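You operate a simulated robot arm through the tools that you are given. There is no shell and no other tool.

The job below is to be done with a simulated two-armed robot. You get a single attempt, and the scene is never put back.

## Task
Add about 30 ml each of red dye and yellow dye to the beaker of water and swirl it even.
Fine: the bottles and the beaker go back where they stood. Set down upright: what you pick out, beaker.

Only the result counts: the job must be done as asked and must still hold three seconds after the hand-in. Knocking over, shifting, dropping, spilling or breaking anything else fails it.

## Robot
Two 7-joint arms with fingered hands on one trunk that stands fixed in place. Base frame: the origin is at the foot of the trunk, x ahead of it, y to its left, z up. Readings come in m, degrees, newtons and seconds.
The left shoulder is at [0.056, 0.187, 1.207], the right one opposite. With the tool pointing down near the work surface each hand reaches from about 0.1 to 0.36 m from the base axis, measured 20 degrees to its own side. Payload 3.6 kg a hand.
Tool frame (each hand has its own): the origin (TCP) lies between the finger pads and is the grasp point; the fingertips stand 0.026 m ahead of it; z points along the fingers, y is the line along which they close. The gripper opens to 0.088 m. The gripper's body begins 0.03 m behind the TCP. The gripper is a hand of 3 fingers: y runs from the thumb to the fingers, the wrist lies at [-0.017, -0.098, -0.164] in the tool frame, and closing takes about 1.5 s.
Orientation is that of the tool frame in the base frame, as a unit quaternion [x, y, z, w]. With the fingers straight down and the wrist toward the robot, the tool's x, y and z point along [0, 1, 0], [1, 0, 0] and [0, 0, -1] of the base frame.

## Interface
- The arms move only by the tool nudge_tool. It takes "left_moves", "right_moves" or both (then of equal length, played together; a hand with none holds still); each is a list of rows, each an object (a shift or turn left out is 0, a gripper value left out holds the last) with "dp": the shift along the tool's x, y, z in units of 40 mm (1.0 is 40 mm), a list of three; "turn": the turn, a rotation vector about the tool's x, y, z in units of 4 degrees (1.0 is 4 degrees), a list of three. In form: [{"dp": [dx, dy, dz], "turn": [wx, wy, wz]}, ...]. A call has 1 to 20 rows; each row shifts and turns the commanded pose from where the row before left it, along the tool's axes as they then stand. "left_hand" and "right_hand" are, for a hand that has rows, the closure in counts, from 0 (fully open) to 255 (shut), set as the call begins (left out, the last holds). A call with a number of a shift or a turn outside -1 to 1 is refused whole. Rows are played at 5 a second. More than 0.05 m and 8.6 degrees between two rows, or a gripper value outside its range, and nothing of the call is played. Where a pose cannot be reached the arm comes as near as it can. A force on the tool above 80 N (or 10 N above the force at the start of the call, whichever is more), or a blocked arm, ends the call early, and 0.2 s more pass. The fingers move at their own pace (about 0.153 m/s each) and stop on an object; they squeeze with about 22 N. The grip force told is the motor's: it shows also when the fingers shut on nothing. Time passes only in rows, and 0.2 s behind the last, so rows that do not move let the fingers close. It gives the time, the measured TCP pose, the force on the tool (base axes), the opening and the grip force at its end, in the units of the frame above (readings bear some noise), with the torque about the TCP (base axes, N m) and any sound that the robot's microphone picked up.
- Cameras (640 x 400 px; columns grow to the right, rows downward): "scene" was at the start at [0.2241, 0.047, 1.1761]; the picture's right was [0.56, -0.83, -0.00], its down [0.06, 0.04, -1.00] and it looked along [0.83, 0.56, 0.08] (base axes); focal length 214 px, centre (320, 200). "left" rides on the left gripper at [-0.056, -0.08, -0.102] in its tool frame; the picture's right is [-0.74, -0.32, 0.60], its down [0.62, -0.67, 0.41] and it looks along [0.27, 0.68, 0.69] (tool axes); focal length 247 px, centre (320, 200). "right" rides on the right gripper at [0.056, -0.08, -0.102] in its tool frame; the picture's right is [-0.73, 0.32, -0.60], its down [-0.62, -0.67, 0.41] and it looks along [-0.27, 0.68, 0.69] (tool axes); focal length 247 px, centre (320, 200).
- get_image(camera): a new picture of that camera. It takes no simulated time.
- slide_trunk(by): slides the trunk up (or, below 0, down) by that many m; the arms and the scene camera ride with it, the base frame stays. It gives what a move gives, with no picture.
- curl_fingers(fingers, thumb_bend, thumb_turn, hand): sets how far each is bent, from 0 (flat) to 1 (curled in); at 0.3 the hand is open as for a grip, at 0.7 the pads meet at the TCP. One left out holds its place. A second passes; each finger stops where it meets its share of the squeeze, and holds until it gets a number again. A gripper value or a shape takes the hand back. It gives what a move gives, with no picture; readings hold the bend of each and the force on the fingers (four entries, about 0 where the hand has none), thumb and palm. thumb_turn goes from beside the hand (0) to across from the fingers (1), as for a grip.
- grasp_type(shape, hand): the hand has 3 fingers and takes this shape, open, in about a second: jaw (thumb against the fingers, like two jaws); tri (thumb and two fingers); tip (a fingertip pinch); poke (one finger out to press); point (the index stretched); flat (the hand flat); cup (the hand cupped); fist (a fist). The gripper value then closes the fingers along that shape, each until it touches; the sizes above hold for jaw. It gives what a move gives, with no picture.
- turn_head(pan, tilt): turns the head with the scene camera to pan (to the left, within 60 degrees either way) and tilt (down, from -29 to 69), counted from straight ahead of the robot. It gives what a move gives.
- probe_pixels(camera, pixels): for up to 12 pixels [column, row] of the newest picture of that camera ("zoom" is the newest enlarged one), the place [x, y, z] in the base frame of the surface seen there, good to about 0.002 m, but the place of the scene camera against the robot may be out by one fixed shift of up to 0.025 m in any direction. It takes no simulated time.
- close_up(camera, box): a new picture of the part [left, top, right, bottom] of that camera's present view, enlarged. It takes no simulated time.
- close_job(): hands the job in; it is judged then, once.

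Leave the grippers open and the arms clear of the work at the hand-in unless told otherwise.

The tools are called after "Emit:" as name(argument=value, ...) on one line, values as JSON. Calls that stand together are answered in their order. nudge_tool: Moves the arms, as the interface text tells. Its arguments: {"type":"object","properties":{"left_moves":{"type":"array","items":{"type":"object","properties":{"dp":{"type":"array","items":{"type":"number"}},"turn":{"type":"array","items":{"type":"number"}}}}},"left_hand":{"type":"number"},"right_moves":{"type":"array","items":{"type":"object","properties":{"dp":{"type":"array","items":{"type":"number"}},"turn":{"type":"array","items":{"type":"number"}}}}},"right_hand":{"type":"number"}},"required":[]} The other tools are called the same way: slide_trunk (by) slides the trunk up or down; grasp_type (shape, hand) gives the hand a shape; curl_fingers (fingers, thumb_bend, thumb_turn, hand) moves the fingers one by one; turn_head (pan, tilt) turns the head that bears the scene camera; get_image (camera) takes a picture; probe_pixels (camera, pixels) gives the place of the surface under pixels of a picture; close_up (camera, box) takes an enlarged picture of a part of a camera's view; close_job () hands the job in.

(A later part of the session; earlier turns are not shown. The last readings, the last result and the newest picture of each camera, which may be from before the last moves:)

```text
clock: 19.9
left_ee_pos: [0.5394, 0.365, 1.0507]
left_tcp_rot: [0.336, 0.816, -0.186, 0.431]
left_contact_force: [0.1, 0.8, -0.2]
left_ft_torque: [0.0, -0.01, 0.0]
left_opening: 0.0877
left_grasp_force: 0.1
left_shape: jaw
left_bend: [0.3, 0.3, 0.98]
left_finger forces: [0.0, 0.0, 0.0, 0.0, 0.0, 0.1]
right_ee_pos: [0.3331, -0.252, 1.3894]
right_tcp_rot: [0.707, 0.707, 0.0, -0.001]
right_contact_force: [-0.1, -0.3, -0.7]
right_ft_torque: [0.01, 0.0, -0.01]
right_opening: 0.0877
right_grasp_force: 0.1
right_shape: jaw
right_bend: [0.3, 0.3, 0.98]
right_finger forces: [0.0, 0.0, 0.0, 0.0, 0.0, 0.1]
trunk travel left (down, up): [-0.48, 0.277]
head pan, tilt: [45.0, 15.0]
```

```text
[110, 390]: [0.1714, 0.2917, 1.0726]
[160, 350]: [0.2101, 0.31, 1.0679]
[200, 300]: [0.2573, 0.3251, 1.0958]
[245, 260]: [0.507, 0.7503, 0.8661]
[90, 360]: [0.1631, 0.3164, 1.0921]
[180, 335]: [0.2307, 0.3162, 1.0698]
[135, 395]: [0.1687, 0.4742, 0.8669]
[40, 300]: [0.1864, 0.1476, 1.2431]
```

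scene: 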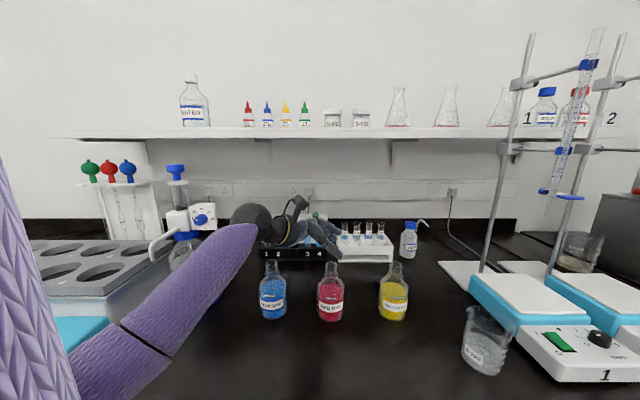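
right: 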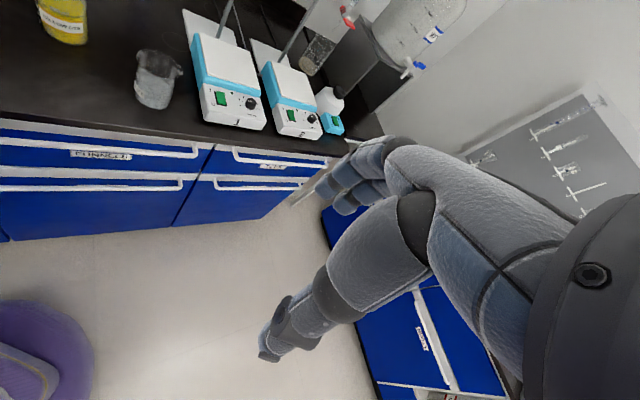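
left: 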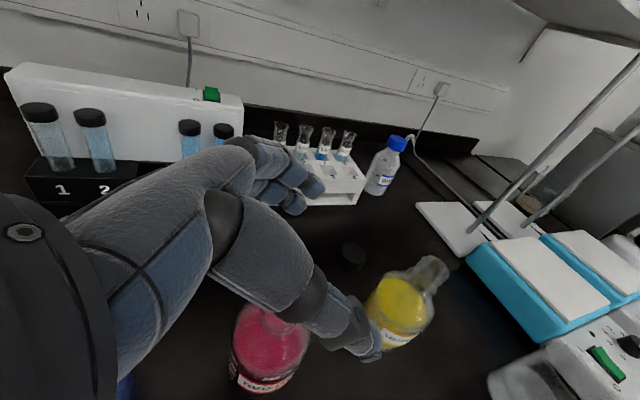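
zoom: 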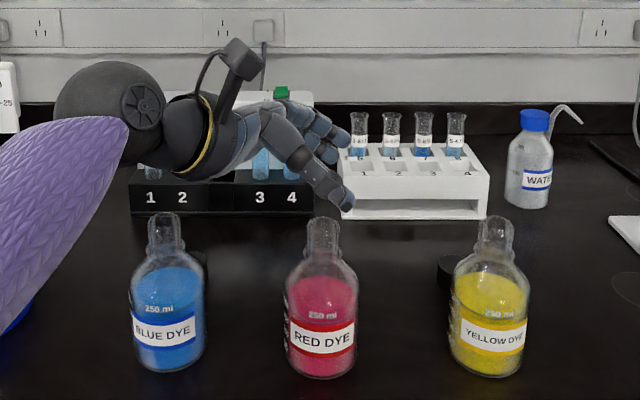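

The forearm underside is about 1.05, so a 14 cm descent keeps it 5 cm above the bench. I'll go down 6.5 cm with the trunk, then check.

Emit:
slide_trunk(by=-0.065)

Emit:
get_image(camera="left")

Emit:
close_up(camera="scene", box=[220, 160, 440, 310])

```text
clock: 21.0
left_ee_pos: [0.5397, 0.3647, 0.9859]
left_tcp_rot: [0.336, 0.817, -0.186, 0.431]
left_contact_force: [0.0, 0.3, -0.4]
left_ft_torque: [0.01, 0.0, 0.0]
left_opening: 0.0878
left_grasp_force: 0.1
left_shape: jaw
left_bend: [0.3, 0.3, 0.98]
left_finger forces: [0.0, 0.0, 0.0, 0.0, 0.1, 0.0]
right_ee_pos: [0.3313, -0.2524, 1.3258]
right_tcp_rot: [0.708, 0.706, -0.001, 0.0]
right_contact_force: [-0.6, 0.7, -0.8]
right_ft_torque: [0.01, 0.02, -0.02]
right_opening: 0.088
right_grasp_force: 0.1
right_shape: jaw
right_bend: [0.3, 0.3, 0.98]
right_finger forces: [0.1, 0.0, 0.1, 0.0, 0.0, 0.0]
trunk travel left (down, up): [-0.415, 0.342]
head pan, tilt: [45.0, 15.0]
```

```text
taken
```

left: 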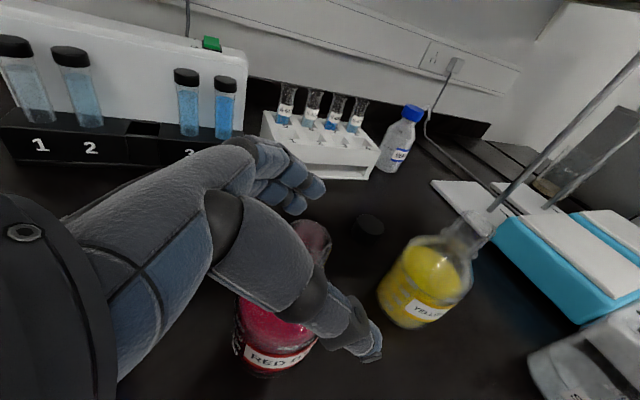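

```text
2.67 times, centred on (330, 235) of scene
```

zoom: 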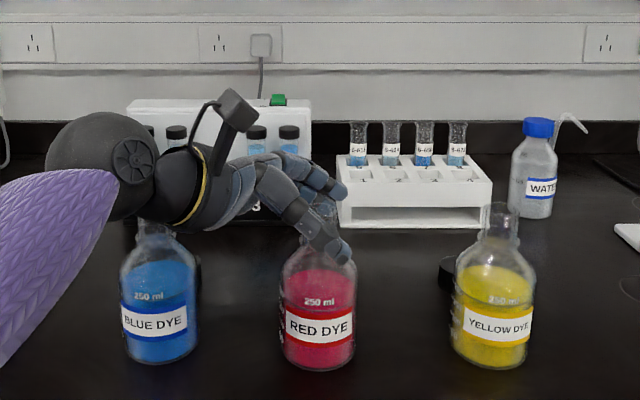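

The neck sits centred between thumb and fingers and the blue bottle is clear. Another 6.5 cm down.

Emit:
slide_trunk(by=-0.065)

Emit:
get_image(camera="left")

Emit:
close_up(camera="scene", box=[220, 140, 440, 290])

```text
clock: 22.0
left_ee_pos: [0.5391, 0.3641, 0.9216]
left_tcp_rot: [0.336, 0.817, -0.184, 0.432]
left_contact_force: [0.4, 0.2, -0.6]
left_ft_torque: [-0.03, 0.01, -0.01]
left_opening: 0.088
left_grasp_force: 0.0
left_shape: jaw
left_bend: [0.3, 0.3, 0.98]
left_finger forces: [0.0, 0.1, 0.0, 0.1, 0.1, 0.0]
right_ee_pos: [0.3318, -0.2528, 1.2613]
right_tcp_rot: [0.708, 0.706, 0.0, 0.0]
right_contact_force: [0.3, -0.1, -0.3]
right_ft_torque: [0.0, -0.02, 0.0]
right_opening: 0.0876
right_grasp_force: 0.1
right_shape: jaw
right_bend: [0.3, 0.3, 0.98]
right_finger forces: [0.0, 0.1, 0.0, 0.1, 0.0, 0.0]
trunk travel left (down, up): [-0.35, 0.407]
head pan, tilt: [45.0, 15.0]
```

```text
taken
```

left: 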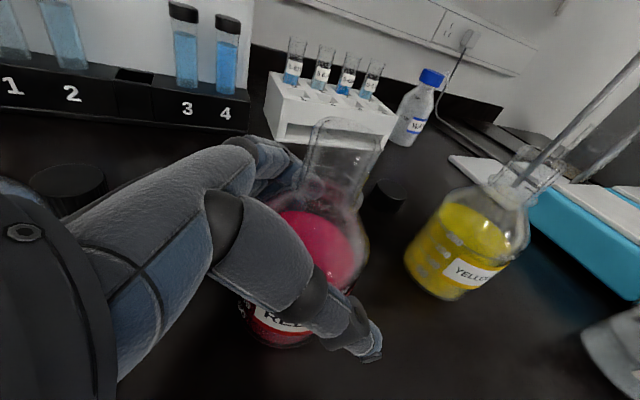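

```text
2.67 times, centred on (330, 215) of scene
```

zoom: 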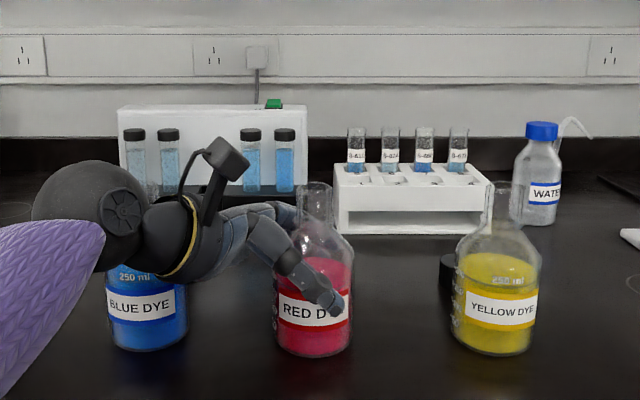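

The fingers straddle the body with no contact. I'll go 15 mm lower, pause, then close the hand.

Emit:
nudge_tool(left_moves=[{"dp": [0.154, 0, 0.108]}, {"dp": [0.154, 0, 0.108]}, {}])

```text
clock: 22.8
left_ee_pos: [0.5384, 0.3643, 0.9045]
left_tcp_rot: [0.336, 0.816, -0.185, 0.431]
left_contact_force: [-1.3, -0.2, 0.2]
left_ft_torque: [0.02, 0.04, 0.0]
left_opening: 0.0878
left_grasp_force: 0.1
left_shape: jaw
left_bend: [0.3, 0.3, 0.97]
left_finger forces: [0.0, 0.1, 0.0, 0.1, 1.2, 0.1]
right_ee_pos: [0.3324, -0.2519, 1.2602]
right_tcp_rot: [0.707, 0.707, 0.0, 0.0]
right_contact_force: [-0.5, -0.4, 0.8]
right_ft_torque: [0.0, 0.03, 0.01]
right_opening: 0.0873
right_grasp_force: 0.1
right_shape: jaw
right_bend: [0.3, 0.3, 0.98]
right_finger forces: [0.0, 0.0, 0.0, 0.1, 0.0, 0.0]
trunk travel left (down, up): [-0.35, 0.407]
head pan, tilt: [45.0, 15.0]
```

The thumb reads 1.2 N, so it just touches. I'll shift the hand 4 mm toward the thumb side to centre it.

Emit:
nudge_tool(left_moves=[{"dp": [0, -0.1, 0]}, {}])

Emit:
get_image(camera="left")

```text
clock: 23.4
left_ee_pos: [0.5351, 0.3619, 0.9041]
left_tcp_rot: [0.336, 0.817, -0.185, 0.431]
left_contact_force: [0.5, 1.5, 0.4]
left_ft_torque: [-0.03, -0.01, -0.05]
left_opening: 0.0879
left_grasp_force: 0.0
left_shape: jaw
left_bend: [0.3, 0.3, 0.97]
left_finger forces: [1.3, 0.0, 0.1, 0.0, 0.1, 0.0]
right_ee_pos: [0.3327, -0.2517, 1.2601]
right_tcp_rot: [0.707, 0.707, 0.0, -0.001]
right_contact_force: [0.0, -0.1, -0.5]
right_ft_torque: [0.01, 0.02, -0.02]
right_opening: 0.0874
right_grasp_force: 0.2
right_shape: jaw
right_bend: [0.3, 0.3, 0.98]
right_finger forces: [0.0, 0.0, 0.1, 0.0, 0.1, 0.0]
trunk travel left (down, up): [-0.35, 0.407]
head pan, tilt: [45.0, 15.0]
```

```text
taken
```

left: 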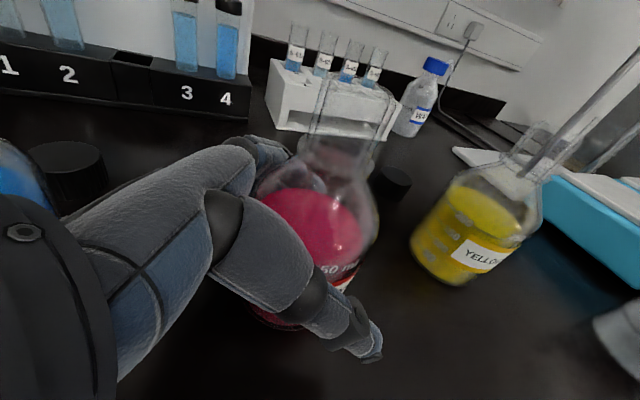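

Now a finger touches lightly, so clearance is within about 2 mm on each side. I'll shift back 1.5 mm and close the hand on the red bottle.

Emit:
nudge_tool(left_moves=[{"dp": [0, 0.04, 0]}, {}, {}, {}, {}, {}, {}, {}, {}], left_hand=255)

Emit:
get_image(camera="left")

Emit:
close_up(camera="scene", box=[220, 140, 440, 290])

```text
clock: 25.4
left_ee_pos: [0.537, 0.3621, 0.9041]
left_tcp_rot: [0.335, 0.817, -0.186, 0.431]
left_contact_force: [0.5, -0.8, 0.1]
left_ft_torque: [-0.06, -0.02, -0.05]
left_opening: 0.0591
left_grasp_force: 21.8
left_shape: jaw
left_bend: [0.32, 0.67, 1.0]
left_finger forces: [4.8, 19.1, 0.1, 0.0, 23.2, 0.1]
right_ee_pos: [0.3329, -0.2519, 1.261]
right_tcp_rot: [0.708, 0.707, 0.0, 0.0]
right_contact_force: [0.2, -0.1, -1.0]
right_ft_torque: [0.02, -0.01, -0.02]
right_opening: 0.0875
right_grasp_force: 0.0
right_shape: jaw
right_bend: [0.3, 0.3, 0.98]
right_finger forces: [0.0, 0.0, 0.1, 0.0, 0.0, 0.0]
trunk travel left (down, up): [-0.35, 0.407]
head pan, tilt: [45.0, 15.0]
```

```text
taken
```

left: 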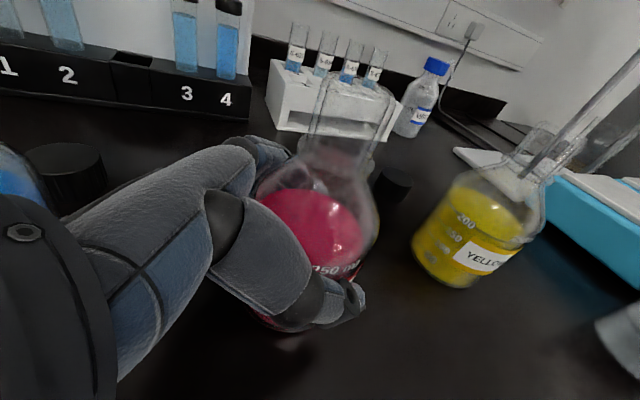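

```text
2.67 times, centred on (330, 215) of scene
```

zoom: 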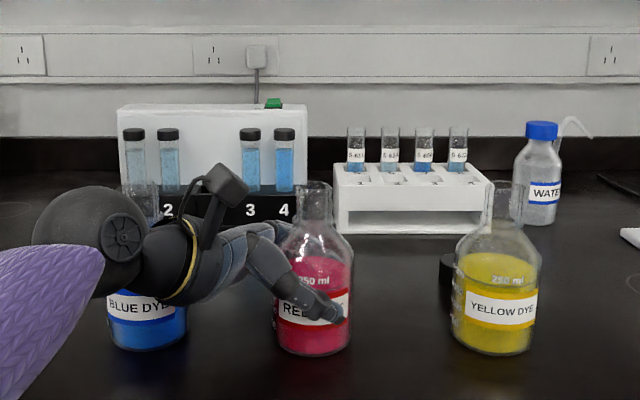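

The grip holds at 22 N with the bottle still upright. I'll lift 3 cm with the trunk and check that it hangs straight.

Emit:
slide_trunk(by=0.03)

Emit:
get_image(camera="left")

Emit:
close_up(camera="scene", box=[220, 140, 440, 290])

```text
clock: 26.1
left_ee_pos: [0.538, 0.362, 0.9335]
left_tcp_rot: [0.335, 0.817, -0.186, 0.431]
left_contact_force: [-0.1, -0.7, -5.1]
left_ft_torque: [-0.03, 0.03, 0.01]
left_opening: 0.0592
left_grasp_force: 21.8
left_shape: jaw
left_bend: [0.32, 0.67, 1.0]
left_finger forces: [4.8, 19.3, 0.0, 0.0, 23.1, 0.0]
right_ee_pos: [0.3337, -0.2526, 1.2893]
right_tcp_rot: [0.708, 0.707, 0.0, 0.0]
right_contact_force: [0.1, 0.2, 0.6]
right_ft_torque: [0.01, 0.01, 0.01]
right_opening: 0.0879
right_grasp_force: 0.1
right_shape: jaw
right_bend: [0.3, 0.3, 0.98]
right_finger forces: [0.0, 0.1, 0.0, 0.0, 0.0, 0.0]
trunk travel left (down, up): [-0.38, 0.377]
head pan, tilt: [45.0, 15.0]
```

```text
taken
```

left: 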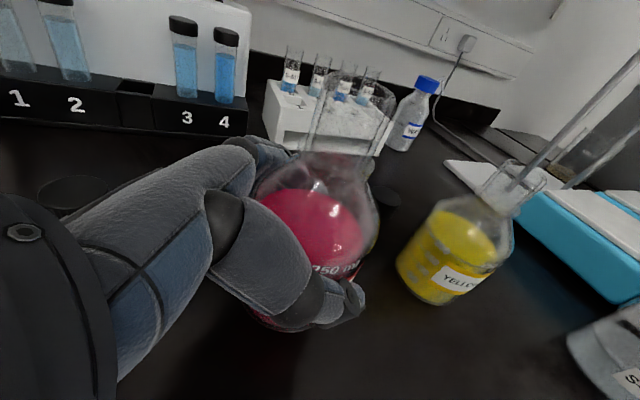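

```text
2.67 times, centred on (330, 215) of scene
```

zoom: 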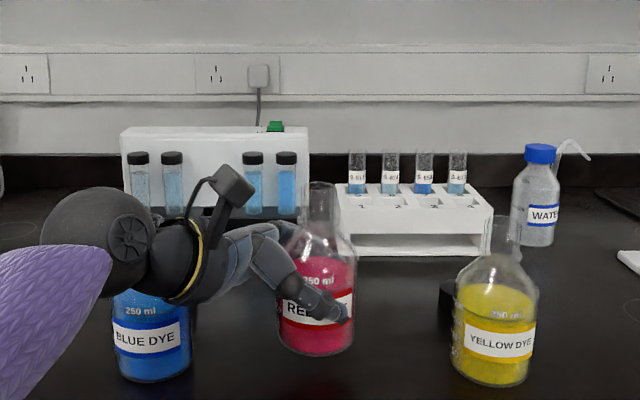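

The bottle hangs firmly; its weight reads about 5 N. Pouring with the beaker where it stands would put the left wrist about 0.52 m from the shoulder, which may be too far. I'll test that reach safely with the free right arm in the mirrored pose, over open floor in front of the bench.

Emit:
nudge_tool(right_moves=[{"dp": [0.306, 0.72, 0.575]}, {"dp": [0.306, 0.72, 0.575]}, {"dp": [0.306, 0.72, 0.575]}, {"dp": [0.306, 0.72, 0.575]}, {"dp": [0.306, 0.72, 0.575]}, {"dp": [0.306, 0.72, 0.575]}, {"dp": [0.306, 0.72, 0.575]}, {"dp": [0.306, 0.72, 0.575]}, {"dp": [0.306, 0.72, 0.575]}, {}])

```text
clock: 28.4
left_ee_pos: [0.5384, 0.3629, 0.9356]
left_tcp_rot: [0.335, 0.817, -0.186, 0.431]
left_contact_force: [0.1, 0.2, -3.7]
left_ft_torque: [-0.03, 0.02, -0.02]
left_opening: 0.059
left_grasp_force: 21.7
left_shape: jaw
left_bend: [0.32, 0.67, 1.0]
left_finger forces: [4.8, 19.2, 0.1, 0.0, 23.1, 0.0]
right_ee_pos: [0.5923, -0.142, 1.086]
right_tcp_rot: [0.707, 0.707, 0.0, 0.0]
right_contact_force: [0.0, -1.0, -0.8]
right_ft_torque: [0.0, -0.02, 0.01]
right_opening: 0.0879
right_grasp_force: 0.1
right_shape: jaw
right_bend: [0.3, 0.3, 0.98]
right_finger forces: [0.0, 0.1, 0.0, 0.1, 0.0, 0.0]
trunk travel left (down, up): [-0.38, 0.377]
head pan, tilt: [45.0, 15.0]
```

The position was reached with the home yaw. Now the 45° yaw on the right arm.

Emit:
nudge_tool(right_moves=[{"turn": [0, 0, 0.94]}, {"turn": [0, 0, 0.94]}, {"turn": [0, 0, 0.94]}, {"turn": [0, 0, 0.94]}, {"turn": [0, 0, 0.94]}, {"turn": [0, 0, 0.94]}, {"turn": [0, 0, 0.94]}, {"turn": [0, 0, 0.94]}, {"turn": [0, 0, 0.94]}, {"turn": [0, 0, 0.94]}, {"turn": [0, 0, 0.94]}, {"turn": [0, 0, 0.94]}, {}])

```text
clock: 31.1
left_ee_pos: [0.5385, 0.3621, 0.9341]
left_tcp_rot: [0.335, 0.817, -0.185, 0.431]
left_contact_force: [-1.1, -0.2, -4.1]
left_ft_torque: [-0.04, 0.03, -0.02]
left_opening: 0.0589
left_grasp_force: 22.0
left_shape: jaw
left_bend: [0.32, 0.67, 1.0]
left_finger forces: [4.8, 19.3, 0.0, 0.0, 23.1, 0.0]
right_ee_pos: [0.5926, -0.1437, 1.0836]
right_tcp_rot: [0.925, 0.381, 0.0, 0.0]
right_contact_force: [-0.6, 0.4, 0.4]
right_ft_torque: [-0.01, 0.03, -0.03]
right_opening: 0.0878
right_grasp_force: 0.0
right_shape: jaw
right_bend: [0.3, 0.3, 0.98]
right_finger forces: [0.0, 0.0, 0.0, 0.0, 0.0, 0.0]
trunk travel left (down, up): [-0.38, 0.377]
head pan, tilt: [45.0, 15.0]
```

The yaw is reachable. I'll test 24° of extra pitch, as for the deepest pour.

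Emit:
nudge_tool(right_moves=[{"turn": [0, -1, 0]}, {"turn": [0, -1, 0]}, {"turn": [0, -1, 0]}, {"turn": [0, -1, 0]}, {"turn": [0, -1, 0]}, {"turn": [0, -1, 0]}, {}])

```text
clock: 32.8
left_ee_pos: [0.5394, 0.3632, 0.9348]
left_tcp_rot: [0.335, 0.817, -0.186, 0.431]
left_contact_force: [0.6, -0.5, -4.1]
left_ft_torque: [-0.04, 0.03, 0.04]
left_opening: 0.0591
left_grasp_force: 22.1
left_shape: jaw
left_bend: [0.32, 0.67, 1.0]
left_finger forces: [4.9, 19.4, 0.0, 0.0, 23.1, 0.0]
right_ee_pos: [0.5933, -0.1432, 1.0829]
right_tcp_rot: [0.904, 0.372, -0.193, 0.08]
right_contact_force: [-0.2, -1.0, 0.2]
right_ft_torque: [0.01, 0.0, 0.02]
right_opening: 0.0875
right_grasp_force: 0.1
right_shape: jaw
right_bend: [0.3, 0.3, 0.98]
right_finger forces: [0.1, 0.1, 0.1, 0.1, 0.1, 0.1]
trunk travel left (down, up): [-0.38, 0.377]
head pan, tilt: [45.0, 15.0]
```

The full pour pose is reachable mirror-wise, so the beaker can stay where it stands during pouring. I'll bring the right arm back.

Emit:
nudge_tool(right_moves=[{"turn": [0, 1, 0]}, {"turn": [0, 1, 0]}, {"turn": [0, 1, 0]}, {"turn": [0, 1, 0]}, {"turn": [0, 1, 0]}, {"turn": [0, 1, 0]}, {"turn": [0, 0, -0.94]}, {"turn": [0, 0, -0.94]}, {"turn": [0, 0, -0.94]}, {"turn": [0, 0, -0.94]}, {"turn": [0, 0, -0.94]}, {"turn": [0, 0, -0.94]}, {"turn": [0, 0, -0.94]}, {"turn": [0, 0, -0.94]}, {"turn": [0, 0, -0.94]}, {"turn": [0, 0, -0.94]}, {"turn": [0, 0, -0.94]}, {"turn": [0, 0, -0.94]}])

Emit:
nudge_tool(right_moves=[{"dp": [-0.306, -0.72, -0.575]}, {"dp": [-0.306, -0.72, -0.575]}, {"dp": [-0.306, -0.72, -0.575]}, {"dp": [-0.306, -0.72, -0.575]}, {"dp": [-0.306, -0.72, -0.575]}, {"dp": [-0.306, -0.72, -0.575]}, {"dp": [-0.306, -0.72, -0.575]}, {"dp": [-0.306, -0.72, -0.575]}, {"dp": [-0.306, -0.72, -0.575]}, {}])

```text
clock: 36.5
left_ee_pos: [0.5374, 0.3625, 0.9353]
left_tcp_rot: [0.335, 0.817, -0.185, 0.432]
left_contact_force: [-0.1, 1.3, -4.0]
left_ft_torque: [-0.02, 0.03, -0.06]
left_opening: 0.059
left_grasp_force: 22.5
left_shape: jaw
left_bend: [0.32, 0.67, 1.0]
left_finger forces: [4.9, 19.4, 0.1, 0.0, 23.3, 0.0]
right_ee_pos: [0.5912, -0.1418, 1.0835]
right_tcp_rot: [0.707, 0.707, 0.0, -0.002]
right_contact_force: [0.2, -0.4, 0.1]
right_ft_torque: [0.03, 0.0, -0.02]
right_opening: 0.088
right_grasp_force: 0.0
right_shape: jaw
right_bend: [0.3, 0.3, 0.98]
right_finger forces: [0.0, 0.1, 0.0, 0.0, 0.0, 0.0]
trunk travel left (down, up): [-0.38, 0.377]
head pan, tilt: [45.0, 15.0]
```

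```text
clock: 38.8
left_ee_pos: [0.5378, 0.3628, 0.9357]
left_tcp_rot: [0.335, 0.817, -0.186, 0.431]
left_contact_force: [-0.6, 0.5, -4.0]
left_ft_torque: [-0.05, -0.01, 0.02]
left_opening: 0.0592
left_grasp_force: 21.5
left_shape: jaw
left_bend: [0.32, 0.67, 1.0]
left_finger forces: [4.9, 19.4, 0.0, 0.0, 23.2, 0.1]
right_ee_pos: [0.333, -0.2516, 1.2902]
right_tcp_rot: [0.708, 0.706, 0.0, 0.0]
right_contact_force: [-0.1, -0.2, 0.2]
right_ft_torque: [0.02, 0.0, -0.02]
right_opening: 0.0879
right_grasp_force: 0.2
right_shape: jaw
right_bend: [0.3, 0.3, 0.98]
right_finger forces: [0.0, 0.1, 0.1, 0.0, 0.1, 0.0]
trunk travel left (down, up): [-0.38, 0.377]
head pan, tilt: [45.0, 15.0]
```

The weight reads steadily about 4.0 N, useful as a check later. Now I'll lift the red bottle 13 cm upright, clear of all the bottle tops.

Emit:
nudge_tool(left_moves=[{"dp": [-0.35, 0, -0.236]}, {"dp": [-0.35, 0, -0.236]}, {"dp": [-0.35, 0, -0.236]}, {"dp": [-0.35, 0, -0.236]}, {"dp": [-0.35, 0, -0.236]}, {"dp": [-0.35, 0, -0.236]}, {"dp": [-0.35, 0, -0.236]}, {"dp": [-0.35, 0, -0.236]}, {}])

Emit:
get_image(camera="left")

Emit:
get_image(camera="scene")

```text
clock: 40.8
left_ee_pos: [0.5402, 0.364, 1.0702]
left_tcp_rot: [0.336, 0.817, -0.185, 0.431]
left_contact_force: [-1.0, -0.3, -4.2]
left_ft_torque: [-0.03, 0.02, 0.03]
left_opening: 0.059
left_grasp_force: 21.8
left_shape: jaw
left_bend: [0.32, 0.67, 1.0]
left_finger forces: [4.9, 19.3, 0.2, 0.0, 23.2, 0.0]
right_ee_pos: [0.3339, -0.2506, 1.2898]
right_tcp_rot: [0.707, 0.707, 0.0, 0.0]
right_contact_force: [-0.8, 0.2, -1.1]
right_ft_torque: [0.0, 0.02, 0.01]
right_opening: 0.0879
right_grasp_force: 0.2
right_shape: jaw
right_bend: [0.3, 0.3, 0.98]
right_finger forces: [0.0, 0.1, 0.0, 0.1, 0.0, 0.1]
trunk travel left (down, up): [-0.38, 0.377]
head pan, tilt: [45.0, 15.0]
```

```text
taken
```

left: 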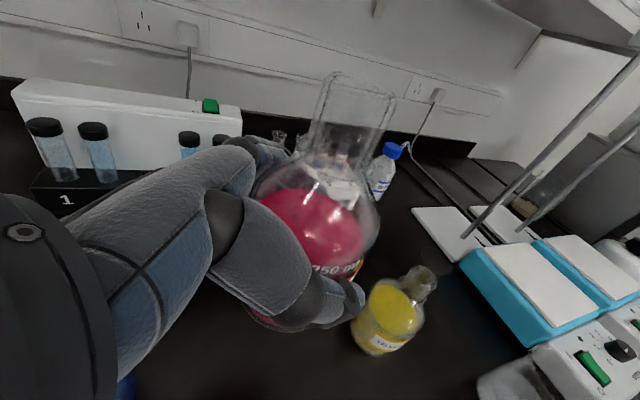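

```text
taken
```

scene: 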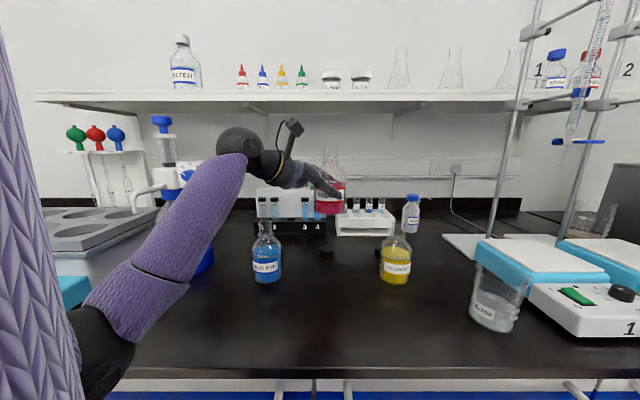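

Lifted cleanly. Now carrying it, upright and high, toward the left side of the beaker, stopping about 5 cm short of the pour point.

Emit:
nudge_tool(left_moves=[{"dp": [-0.205, -0.294, 0.303]}, {"dp": [-0.205, -0.294, 0.303]}, {"dp": [-0.205, -0.294, 0.303]}, {"dp": [-0.205, -0.294, 0.303]}, {"dp": [-0.205, -0.294, 0.303]}, {"dp": [-0.205, -0.294, 0.303]}, {"dp": [-0.205, -0.294, 0.303]}, {"dp": [-0.205, -0.294, 0.303]}, {"dp": [-0.205, -0.294, 0.303]}, {"dp": [-0.205, -0.294, 0.303]}, {}])

Emit:
turn_head(pan=15, tilt=25)

Emit:
get_image(camera="scene")

Emit:
get_image(camera="left")

```text
clock: 43.1
left_ee_pos: [0.5593, 0.1782, 1.0722]
left_tcp_rot: [0.336, 0.817, -0.186, 0.431]
left_contact_force: [-0.6, 0.6, -3.9]
left_ft_torque: [-0.02, 0.03, 0.01]
left_opening: 0.0586
left_grasp_force: 22.1
left_shape: jaw
left_bend: [0.32, 0.67, 1.0]
left_finger forces: [4.9, 19.4, 0.1, 0.0, 23.4, 0.1]
right_ee_pos: [0.3333, -0.2516, 1.2914]
right_tcp_rot: [0.707, 0.707, -0.001, 0.0]
right_contact_force: [0.4, 0.3, -0.4]
right_ft_torque: [0.02, 0.01, 0.02]
right_opening: 0.0879
right_grasp_force: 0.0
right_shape: jaw
right_bend: [0.3, 0.3, 0.98]
right_finger forces: [0.1, 0.0, 0.0, 0.0, 0.0, 0.0]
trunk travel left (down, up): [-0.38, 0.377]
head pan, tilt: [45.0, 15.0]
```

```text
clock: 44.1
left_ee_pos: [0.5597, 0.1779, 1.0716]
left_tcp_rot: [0.336, 0.817, -0.186, 0.431]
left_contact_force: [0.2, 0.0, -4.1]
left_ft_torque: [-0.03, 0.05, 0.0]
left_opening: 0.0588
left_grasp_force: 22.0
left_shape: jaw
left_bend: [0.32, 0.67, 1.0]
left_finger forces: [4.8, 19.2, 0.0, 0.0, 23.3, 0.0]
right_ee_pos: [0.3328, -0.2519, 1.2898]
right_tcp_rot: [0.708, 0.706, 0.0, 0.0]
right_contact_force: [-0.2, -0.2, 0.3]
right_ft_torque: [0.01, 0.06, 0.0]
right_opening: 0.0878
right_grasp_force: 0.0
right_shape: jaw
right_bend: [0.3, 0.3, 0.98]
right_finger forces: [0.1, 0.0, 0.0, 0.0, 0.0, 0.0]
trunk travel left (down, up): [-0.38, 0.377]
head pan, tilt: [15.0, 25.0]
```

```text
taken
```

scene: 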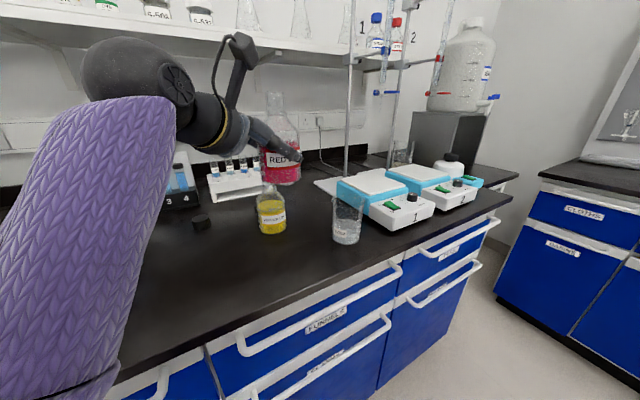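

```text
taken
```

left: 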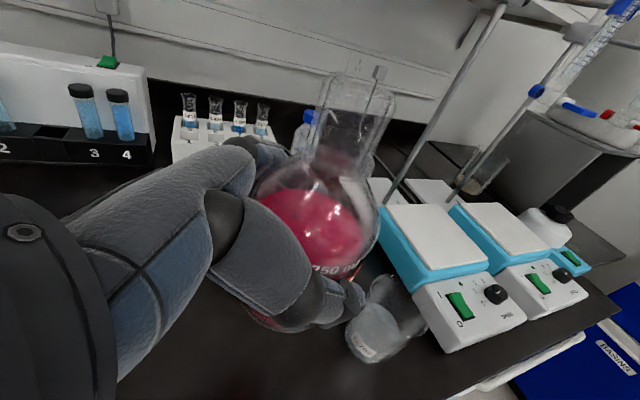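

Both views show the beaker. I'll enlarge it for the starting level and probe its label for the axis.

Emit:
close_up(camera="scene", box=[310, 180, 390, 250])

Emit:
probe_pixels(camera="scene", pixels=[[340, 232], [347, 234], [352, 232], [370, 215], [366, 232], [372, 240], [415, 205], [345, 185]])

```text
5.71 times, centred on (350, 215) of scene
```

zoom: 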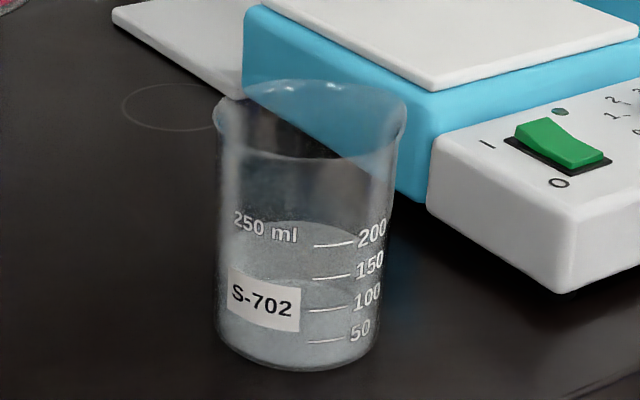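

```text
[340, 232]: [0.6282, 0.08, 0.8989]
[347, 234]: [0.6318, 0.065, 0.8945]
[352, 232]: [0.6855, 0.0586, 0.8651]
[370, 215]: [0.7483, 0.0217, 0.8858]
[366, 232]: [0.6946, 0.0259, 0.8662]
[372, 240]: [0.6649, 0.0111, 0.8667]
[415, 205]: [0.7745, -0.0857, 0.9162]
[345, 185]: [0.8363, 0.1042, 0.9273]
```

The front meniscus of the water sits just under the 150 mark (y≈285 against the mark at 277), so about 140 ml. I'll move the bottle the last 5 cm to the pour point and then lower the trunk 9 cm, to TCP z≈0.98.

Emit:
nudge_tool(left_moves=[{"dp": [-0.224, -0.038, 0.332]}, {"dp": [-0.224, -0.038, 0.332]}, {"dp": [-0.224, -0.038, 0.332]}, {}])

Emit:
slide_trunk(by=-0.07)

Emit:
get_image(camera="scene")

Emit:
get_image(camera="left")

```text
clock: 45.3
left_ee_pos: [0.5943, 0.1762, 1.0649]
left_tcp_rot: [0.34, 0.83, -0.141, 0.419]
left_contact_force: [0.5, -0.7, -3.6]
left_ft_torque: [0.0, 0.02, 0.02]
left_opening: 0.0587
left_grasp_force: 21.6
left_shape: jaw
left_bend: [0.32, 0.67, 1.0]
left_finger forces: [4.8, 19.4, 0.0, 0.0, 23.6, 0.0]
right_ee_pos: [0.3339, -0.251, 1.2905]
right_tcp_rot: [0.708, 0.706, 0.0, 0.0]
right_contact_force: [0.5, -0.3, 0.5]
right_ft_torque: [-0.01, -0.01, 0.01]
right_opening: 0.0877
right_grasp_force: 0.1
right_shape: jaw
right_bend: [0.3, 0.3, 0.98]
right_finger forces: [0.0, 0.1, 0.0, 0.1, 0.0, 0.1]
trunk travel left (down, up): [-0.38, 0.377]
head pan, tilt: [15.0, 25.0]
stopped in row 4 (left hand): the arm was blocked; the commanded pose is now the measured one
```

```text
clock: 46.2
left_ee_pos: [0.5989, 0.2308, 0.9889]
left_tcp_rot: [0.347, 0.847, -0.069, 0.396]
left_contact_force: [-0.7, -0.9, -4.6]
left_ft_torque: [-0.05, 0.07, -0.02]
left_opening: 0.0587
left_grasp_force: 22.2
left_shape: jaw
left_bend: [0.32, 0.67, 1.0]
left_finger forces: [5.4, 19.9, 0.1, 0.1, 24.4, 0.1]
right_ee_pos: [0.3359, -0.2518, 1.2243]
right_tcp_rot: [0.707, 0.707, -0.002, -0.002]
right_contact_force: [0.1, -0.2, -0.2]
right_ft_torque: [-0.02, 0.01, -0.03]
right_opening: 0.0876
right_grasp_force: 0.1
right_shape: jaw
right_bend: [0.3, 0.3, 0.98]
right_finger forces: [0.0, 0.0, 0.0, 0.1, 0.1, 0.1]
trunk travel left (down, up): [-0.315, 0.442]
head pan, tilt: [15.0, 25.0]
stopped: the arm was blocked; the commanded pose is now the measured one
```

```text
taken
```

scene: 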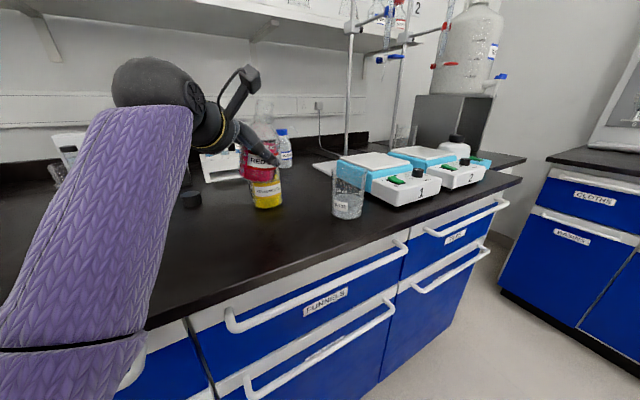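

```text
taken
```

left: 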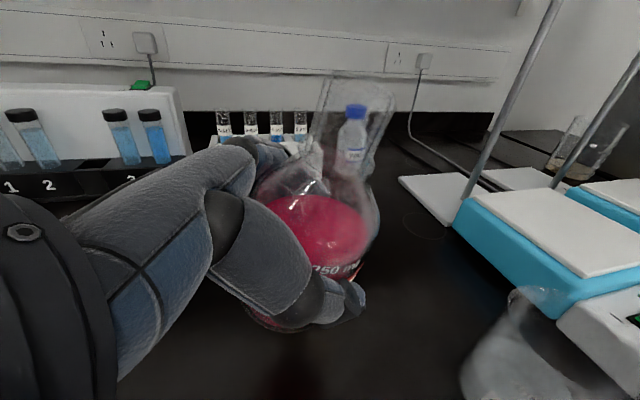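

The arm reached its wrist limit and drifted: TCP is now (0.599, 0.231, 0.989) with the heading off, close to the yellow bottle. Before moving, I'll look closely at that gap.

Emit:
close_up(camera="scene", box=[190, 80, 310, 220])

Emit:
probe_pixels(camera="scene", pixels=[[262, 198], [268, 199], [275, 198], [255, 162], [263, 165], [272, 166]])

```text
2.86 times, centred on (250, 150) of scene
```

zoom: 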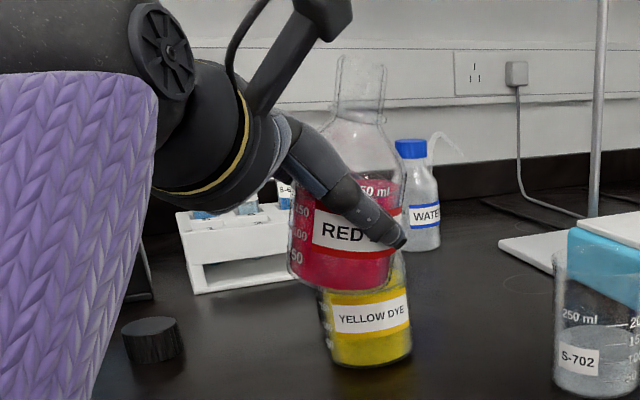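

```text
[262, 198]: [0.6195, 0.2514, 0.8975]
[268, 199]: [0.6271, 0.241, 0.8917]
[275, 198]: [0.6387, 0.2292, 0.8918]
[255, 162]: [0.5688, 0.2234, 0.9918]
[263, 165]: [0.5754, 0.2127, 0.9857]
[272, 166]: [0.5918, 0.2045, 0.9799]
```

The yellow bottle still stands in its place, and the red one is very close to its neck. I'll lift straight up with the trunk.

Emit:
slide_trunk(by=0.1)

Emit:
get_image(camera="scene")

```text
clock: 47.5
left_ee_pos: [0.5986, 0.2796, 1.0911]
left_tcp_rot: [0.345, 0.859, -0.012, 0.377]
left_contact_force: [1.0, 0.5, -4.3]
left_ft_torque: [-0.02, 0.02, -0.03]
left_opening: 0.0588
left_grasp_force: 22.1
left_shape: jaw
left_bend: [0.32, 0.67, 1.0]
left_finger forces: [4.7, 19.4, 0.0, 0.0, 24.5, 0.0]
right_ee_pos: [0.3358, -0.251, 1.3231]
right_tcp_rot: [0.707, 0.707, -0.002, -0.002]
right_contact_force: [0.6, 0.3, -0.3]
right_ft_torque: [-0.01, 0.0, 0.01]
right_opening: 0.0881
right_grasp_force: 0.0
right_shape: jaw
right_bend: [0.3, 0.3, 0.98]
right_finger forces: [0.0, 0.0, 0.0, 0.0, 0.0, 0.0]
trunk travel left (down, up): [-0.415, 0.342]
head pan, tilt: [15.0, 25.0]
```

```text
taken
```

scene: 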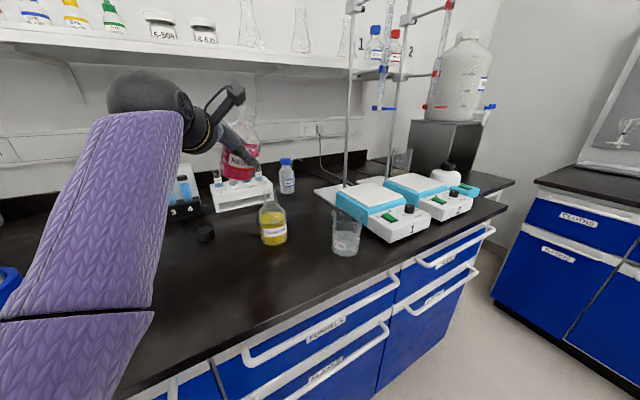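

It lifted clear of everything but drifted further in y, and the bottle leans about 19° (no spill). I'll turn the hand back to upright with heading −65°, away from the wrist limit.

Emit:
nudge_tool(left_moves=[{"turn": [0.9125, -0.5125, 0.22]}, {"turn": [0.9125, -0.5125, 0.22]}, {"turn": [0.9125, -0.5125, 0.22]}, {"turn": [0.9125, -0.5125, 0.22]}, {"turn": [0.9125, -0.5125, 0.22]}, {"turn": [0.9125, -0.5125, 0.22]}, {"turn": [0.9125, -0.5125, 0.22]}, {"turn": [0.9125, -0.5125, 0.22]}, {}])

Emit:
get_image(camera="scene")

```text
clock: 49.5
left_ee_pos: [0.5995, 0.2283, 1.09]
left_tcp_rot: [0.472, 0.715, -0.305, 0.416]
left_contact_force: [0.8, 0.1, -4.9]
left_ft_torque: [-0.03, 0.01, 0.03]
left_opening: 0.0586
left_grasp_force: 21.8
left_shape: jaw
left_bend: [0.32, 0.67, 1.0]
left_finger forces: [4.8, 19.7, 0.0, 0.0, 23.6, 0.0]
right_ee_pos: [0.3349, -0.2509, 1.3249]
right_tcp_rot: [0.707, 0.707, -0.002, -0.002]
right_contact_force: [-0.2, 0.1, 0.8]
right_ft_torque: [0.0, 0.04, 0.0]
right_opening: 0.0877
right_grasp_force: 0.0
right_shape: jaw
right_bend: [0.3, 0.3, 0.98]
right_finger forces: [0.1, 0.1, 0.1, 0.1, 0.1, 0.1]
trunk travel left (down, up): [-0.415, 0.342]
head pan, tilt: [15.0, 25.0]
```

```text
taken
```

scene: 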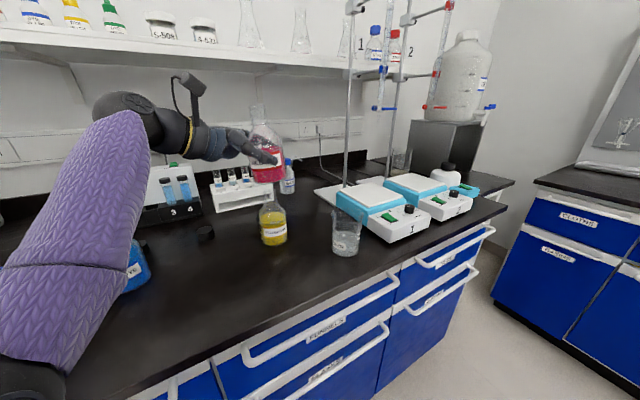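

Upright within about 6°, heading −70°. I'll fine-correct the pitch and roll, and probe the arm's position relative to the blue bottle.

Emit:
nudge_tool(left_moves=[{"turn": [0, 0.75, 0.35]}, {"turn": [0, 0.75, 0.35]}, {}])

Emit:
probe_pixels(camera="scene", pixels=[[60, 300], [40, 380], [100, 200], [90, 320], [120, 270], [135, 268], [110, 290], [70, 360]])

```text
clock: 50.3
left_ee_pos: [0.599, 0.2285, 1.0907]
left_tcp_rot: [0.505, 0.724, -0.269, 0.384]
left_contact_force: [0.5, 0.3, -5.2]
left_ft_torque: [0.01, 0.02, 0.0]
left_opening: 0.0585
left_grasp_force: 22.1
left_shape: jaw
left_bend: [0.32, 0.67, 1.0]
left_finger forces: [4.8, 19.8, 0.0, 0.0, 23.8, 0.0]
right_ee_pos: [0.3359, -0.2525, 1.3233]
right_tcp_rot: [0.707, 0.707, -0.002, -0.003]
right_contact_force: [0.1, -0.3, -1.1]
right_ft_torque: [-0.02, -0.02, 0.01]
right_opening: 0.0877
right_grasp_force: 0.1
right_shape: jaw
right_bend: [0.3, 0.3, 0.98]
right_finger forces: [0.1, 0.0, 0.0, 0.1, 0.0, 0.0]
trunk travel left (down, up): [-0.415, 0.342]
head pan, tilt: [15.0, 25.0]
```

```text
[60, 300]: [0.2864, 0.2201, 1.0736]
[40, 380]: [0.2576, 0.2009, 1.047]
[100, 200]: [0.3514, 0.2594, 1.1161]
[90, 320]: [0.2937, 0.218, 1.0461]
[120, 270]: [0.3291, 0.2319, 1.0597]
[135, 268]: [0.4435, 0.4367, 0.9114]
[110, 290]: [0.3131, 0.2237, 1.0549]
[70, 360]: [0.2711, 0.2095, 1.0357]
```

The arm is well clear of the blue bottle and the red bottle is upright (pitch 34°, heading −70°). I'll move toward the beaker side while still high (z≈1.09).

Emit:
nudge_tool(left_moves=[{"dp": [-0.198, -0.188, 0.293]}, {"dp": [-0.198, -0.188, 0.293]}, {"dp": [-0.198, -0.188, 0.293]}, {"dp": [-0.198, -0.188, 0.293]}, {}])

```text
clock: 51.5
left_ee_pos: [0.5895, 0.1653, 1.0887]
left_tcp_rot: [0.505, 0.725, -0.27, 0.384]
left_contact_force: [0.8, 0.4, -4.4]
left_ft_torque: [0.02, 0.0, 0.02]
left_opening: 0.0588
left_grasp_force: 21.9
left_shape: jaw
left_bend: [0.32, 0.67, 1.0]
left_finger forces: [4.8, 19.6, 0.1, 0.0, 23.6, 0.0]
right_ee_pos: [0.3355, -0.2523, 1.3252]
right_tcp_rot: [0.707, 0.707, -0.001, -0.002]
right_contact_force: [-0.2, 0.9, -0.1]
right_ft_torque: [-0.01, 0.01, 0.01]
right_opening: 0.0877
right_grasp_force: 0.1
right_shape: jaw
right_bend: [0.3, 0.3, 0.98]
right_finger forces: [0.0, 0.0, 0.0, 0.1, 0.0, 0.1]
trunk travel left (down, up): [-0.415, 0.342]
head pan, tilt: [15.0, 25.0]
```

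Accurate. Now I'll tilt 36° slowly, well below the flow angle (estimated at over 70°).

Emit:
nudge_tool(left_moves=[{"turn": [0, 0.75, 0]}, {"turn": [0, 0.75, 0]}, {"turn": [0, 0.75, 0]}, {"turn": [0, 0.75, 0]}, {"turn": [0, 0.75, 0]}, {"turn": [0, 0.75, 0]}, {"turn": [0, 0.75, 0]}, {"turn": [0, 0.75, 0]}, {"turn": [0, 0.75, 0]}, {"turn": [0, 0.75, 0]}, {"turn": [0, 0.75, 0]}, {"turn": [0, 0.75, 0]}, {}])

Emit:
get_image(camera="scene")

Emit:
get_image(camera="left")

```text
clock: 54.3
left_ee_pos: [0.5895, 0.1656, 1.0908]
left_tcp_rot: [0.563, 0.808, -0.1, 0.141]
left_contact_force: [-0.4, -0.2, -5.2]
left_ft_torque: [0.02, 0.05, 0.01]
left_opening: 0.0588
left_grasp_force: 22.1
left_shape: jaw
left_bend: [0.32, 0.67, 1.0]
left_finger forces: [4.8, 19.4, 0.0, 0.1, 23.8, 0.0]
right_ee_pos: [0.3358, -0.2511, 1.3244]
right_tcp_rot: [0.707, 0.707, -0.002, -0.001]
right_contact_force: [-0.2, 0.2, 0.0]
right_ft_torque: [-0.03, 0.02, -0.02]
right_opening: 0.0878
right_grasp_force: 0.0
right_shape: jaw
right_bend: [0.3, 0.3, 0.98]
right_finger forces: [0.0, 0.0, 0.0, 0.1, 0.0, 0.1]
trunk travel left (down, up): [-0.415, 0.342]
head pan, tilt: [15.0, 25.0]
```

```text
taken
```

scene: 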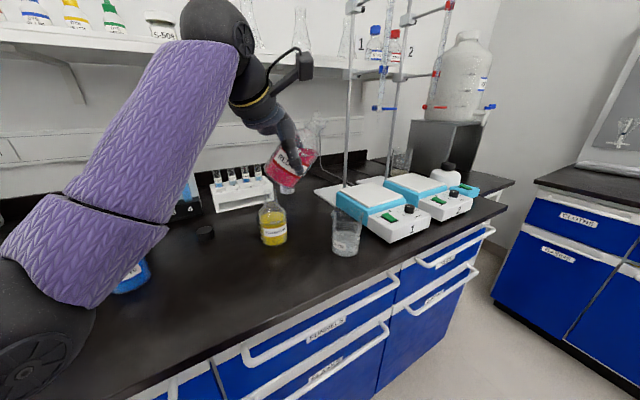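

```text
taken
```

left: 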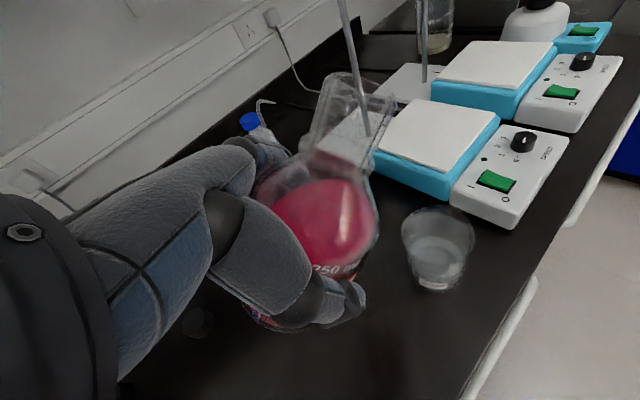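

Tilted 36°, no flow. Now I'll yaw 25° to heading −45° while still high, so the bottle's base swings away from the yellow bottle.

Emit:
nudge_tool(left_moves=[{"turn": [-0.305, 0, -0.84]}, {"turn": [-0.305, 0, -0.84]}, {"turn": [-0.305, 0, -0.84]}, {"turn": [-0.305, 0, -0.84]}, {}])

```text
clock: 55.5
left_ee_pos: [0.5896, 0.1663, 1.0895]
left_tcp_rot: [0.457, 0.873, -0.081, 0.153]
left_contact_force: [0.3, 0.9, -3.9]
left_ft_torque: [-0.03, 0.05, -0.03]
left_opening: 0.0591
left_grasp_force: 21.4
left_shape: jaw
left_bend: [0.32, 0.67, 1.0]
left_finger forces: [4.9, 19.3, 0.0, 0.1, 23.7, 0.1]
right_ee_pos: [0.3357, -0.2517, 1.3231]
right_tcp_rot: [0.707, 0.707, -0.002, -0.002]
right_contact_force: [0.0, -1.1, 0.3]
right_ft_torque: [0.01, 0.02, -0.04]
right_opening: 0.0879
right_grasp_force: 0.0
right_shape: jaw
right_bend: [0.3, 0.3, 0.98]
right_finger forces: [0.0, 0.0, 0.0, 0.0, 0.0, 0.0]
trunk travel left (down, up): [-0.415, 0.342]
head pan, tilt: [15.0, 25.0]
```

Good tracking; I'll finish the yaw.

Emit:
nudge_tool(left_moves=[{"turn": [-0.305, 0, -0.84]}, {"turn": [-0.305, 0, -0.84]}, {"turn": [-0.305, 0, -0.84]}, {}])

```text
clock: 56.5
left_ee_pos: [0.5877, 0.1669, 1.0905]
left_tcp_rot: [0.374, 0.911, -0.066, 0.159]
left_contact_force: [0.1, 0.2, -3.5]
left_ft_torque: [-0.03, 0.03, 0.02]
left_opening: 0.0586
left_grasp_force: 21.7
left_shape: jaw
left_bend: [0.32, 0.67, 1.0]
left_finger forces: [4.9, 19.3, 0.0, 0.0, 23.7, 0.0]
right_ee_pos: [0.3352, -0.2515, 1.3237]
right_tcp_rot: [0.708, 0.707, -0.002, -0.002]
right_contact_force: [-0.6, -1.0, 0.1]
right_ft_torque: [0.02, -0.01, 0.01]
right_opening: 0.0879
right_grasp_force: 0.0
right_shape: jaw
right_bend: [0.3, 0.3, 0.98]
right_finger forces: [0.0, 0.1, 0.0, 0.0, 0.1, 0.0]
trunk travel left (down, up): [-0.415, 0.342]
head pan, tilt: [15.0, 25.0]
```

Heading −45°, pitch 70°. I'll slide to the pour point (0.585, 0.146), then lower the trunk 10 cm.

Emit:
nudge_tool(left_moves=[{"dp": [-0.147, -0.213, 0.053]}, {"dp": [-0.147, -0.213, 0.053]}, {}])

Emit:
slide_trunk(by=-0.05)

```text
clock: 57.3
left_ee_pos: [0.5855, 0.1442, 1.0899]
left_tcp_rot: [0.375, 0.911, -0.066, 0.16]
left_contact_force: [0.2, -0.1, -4.5]
left_ft_torque: [-0.03, 0.02, 0.0]
left_opening: 0.0588
left_grasp_force: 22.1
left_shape: jaw
left_bend: [0.32, 0.67, 1.0]
left_finger forces: [4.8, 19.2, 0.0, 0.1, 23.7, 0.0]
right_ee_pos: [0.3358, -0.2509, 1.3245]
right_tcp_rot: [0.707, 0.707, -0.002, -0.002]
right_contact_force: [-0.3, 0.5, 0.5]
right_ft_torque: [-0.01, -0.01, 0.01]
right_opening: 0.0879
right_grasp_force: 0.2
right_shape: jaw
right_bend: [0.3, 0.3, 0.98]
right_finger forces: [0.0, 0.1, 0.1, 0.1, 0.0, 0.1]
trunk travel left (down, up): [-0.415, 0.342]
head pan, tilt: [15.0, 25.0]
```

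```text
clock: 58.2
left_ee_pos: [0.5893, 0.1779, 1.0364]
left_tcp_rot: [0.361, 0.92, -0.037, 0.151]
left_contact_force: [0.1, 0.2, -4.7]
left_ft_torque: [-0.01, 0.02, 0.02]
left_opening: 0.0588
left_grasp_force: 22.5
left_shape: jaw
left_bend: [0.32, 0.67, 1.0]
left_finger forces: [5.3, 18.9, 0.0, 0.1, 23.9, 0.0]
right_ee_pos: [0.3344, -0.2517, 1.2736]
right_tcp_rot: [0.707, 0.707, -0.002, -0.002]
right_contact_force: [0.7, 0.4, 0.4]
right_ft_torque: [0.02, -0.01, 0.0]
right_opening: 0.0878
right_grasp_force: 0.0
right_shape: jaw
right_bend: [0.3, 0.3, 0.98]
right_finger forces: [0.1, 0.0, 0.0, 0.0, 0.0, 0.0]
trunk travel left (down, up): [-0.365, 0.392]
head pan, tilt: [15.0, 25.0]
```

The hand shifted 3 cm in y during the slide, as it did before. A still row will show whether it returns to the commanded pose.

Emit:
nudge_tool(left_moves=[{}, {}])

Emit:
get_image(camera="scene")

```text
clock: 59.0
left_ee_pos: [0.5921, 0.1784, 1.0369]
left_tcp_rot: [0.359, 0.92, -0.038, 0.151]
left_contact_force: [1.3, -0.1, -4.1]
left_ft_torque: [-0.04, 0.03, 0.01]
left_opening: 0.0587
left_grasp_force: 21.9
left_shape: jaw
left_bend: [0.32, 0.67, 1.0]
left_finger forces: [5.1, 18.9, 0.0, 0.0, 23.8, 0.0]
right_ee_pos: [0.3349, -0.2515, 1.2738]
right_tcp_rot: [0.707, 0.707, -0.001, -0.002]
right_contact_force: [0.8, 0.0, 1.0]
right_ft_torque: [0.03, -0.01, -0.03]
right_opening: 0.0877
right_grasp_force: 0.1
right_shape: jaw
right_bend: [0.3, 0.3, 0.98]
right_finger forces: [0.0, 0.0, 0.0, 0.0, 0.1, 0.0]
trunk travel left (down, up): [-0.365, 0.392]
head pan, tilt: [15.0, 25.0]
stopped in row 2 (left hand): the arm was blocked; the commanded pose is now the measured one
```

```text
taken
```

scene: 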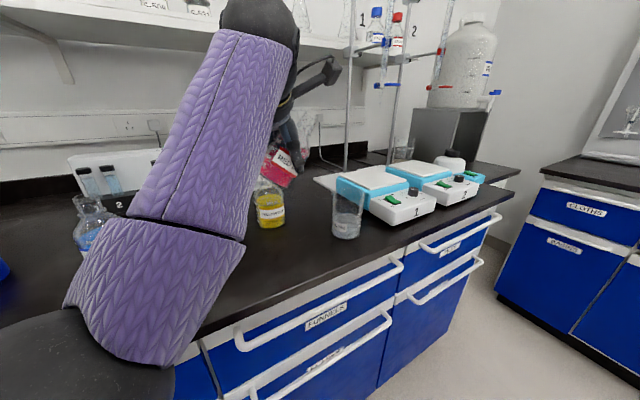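

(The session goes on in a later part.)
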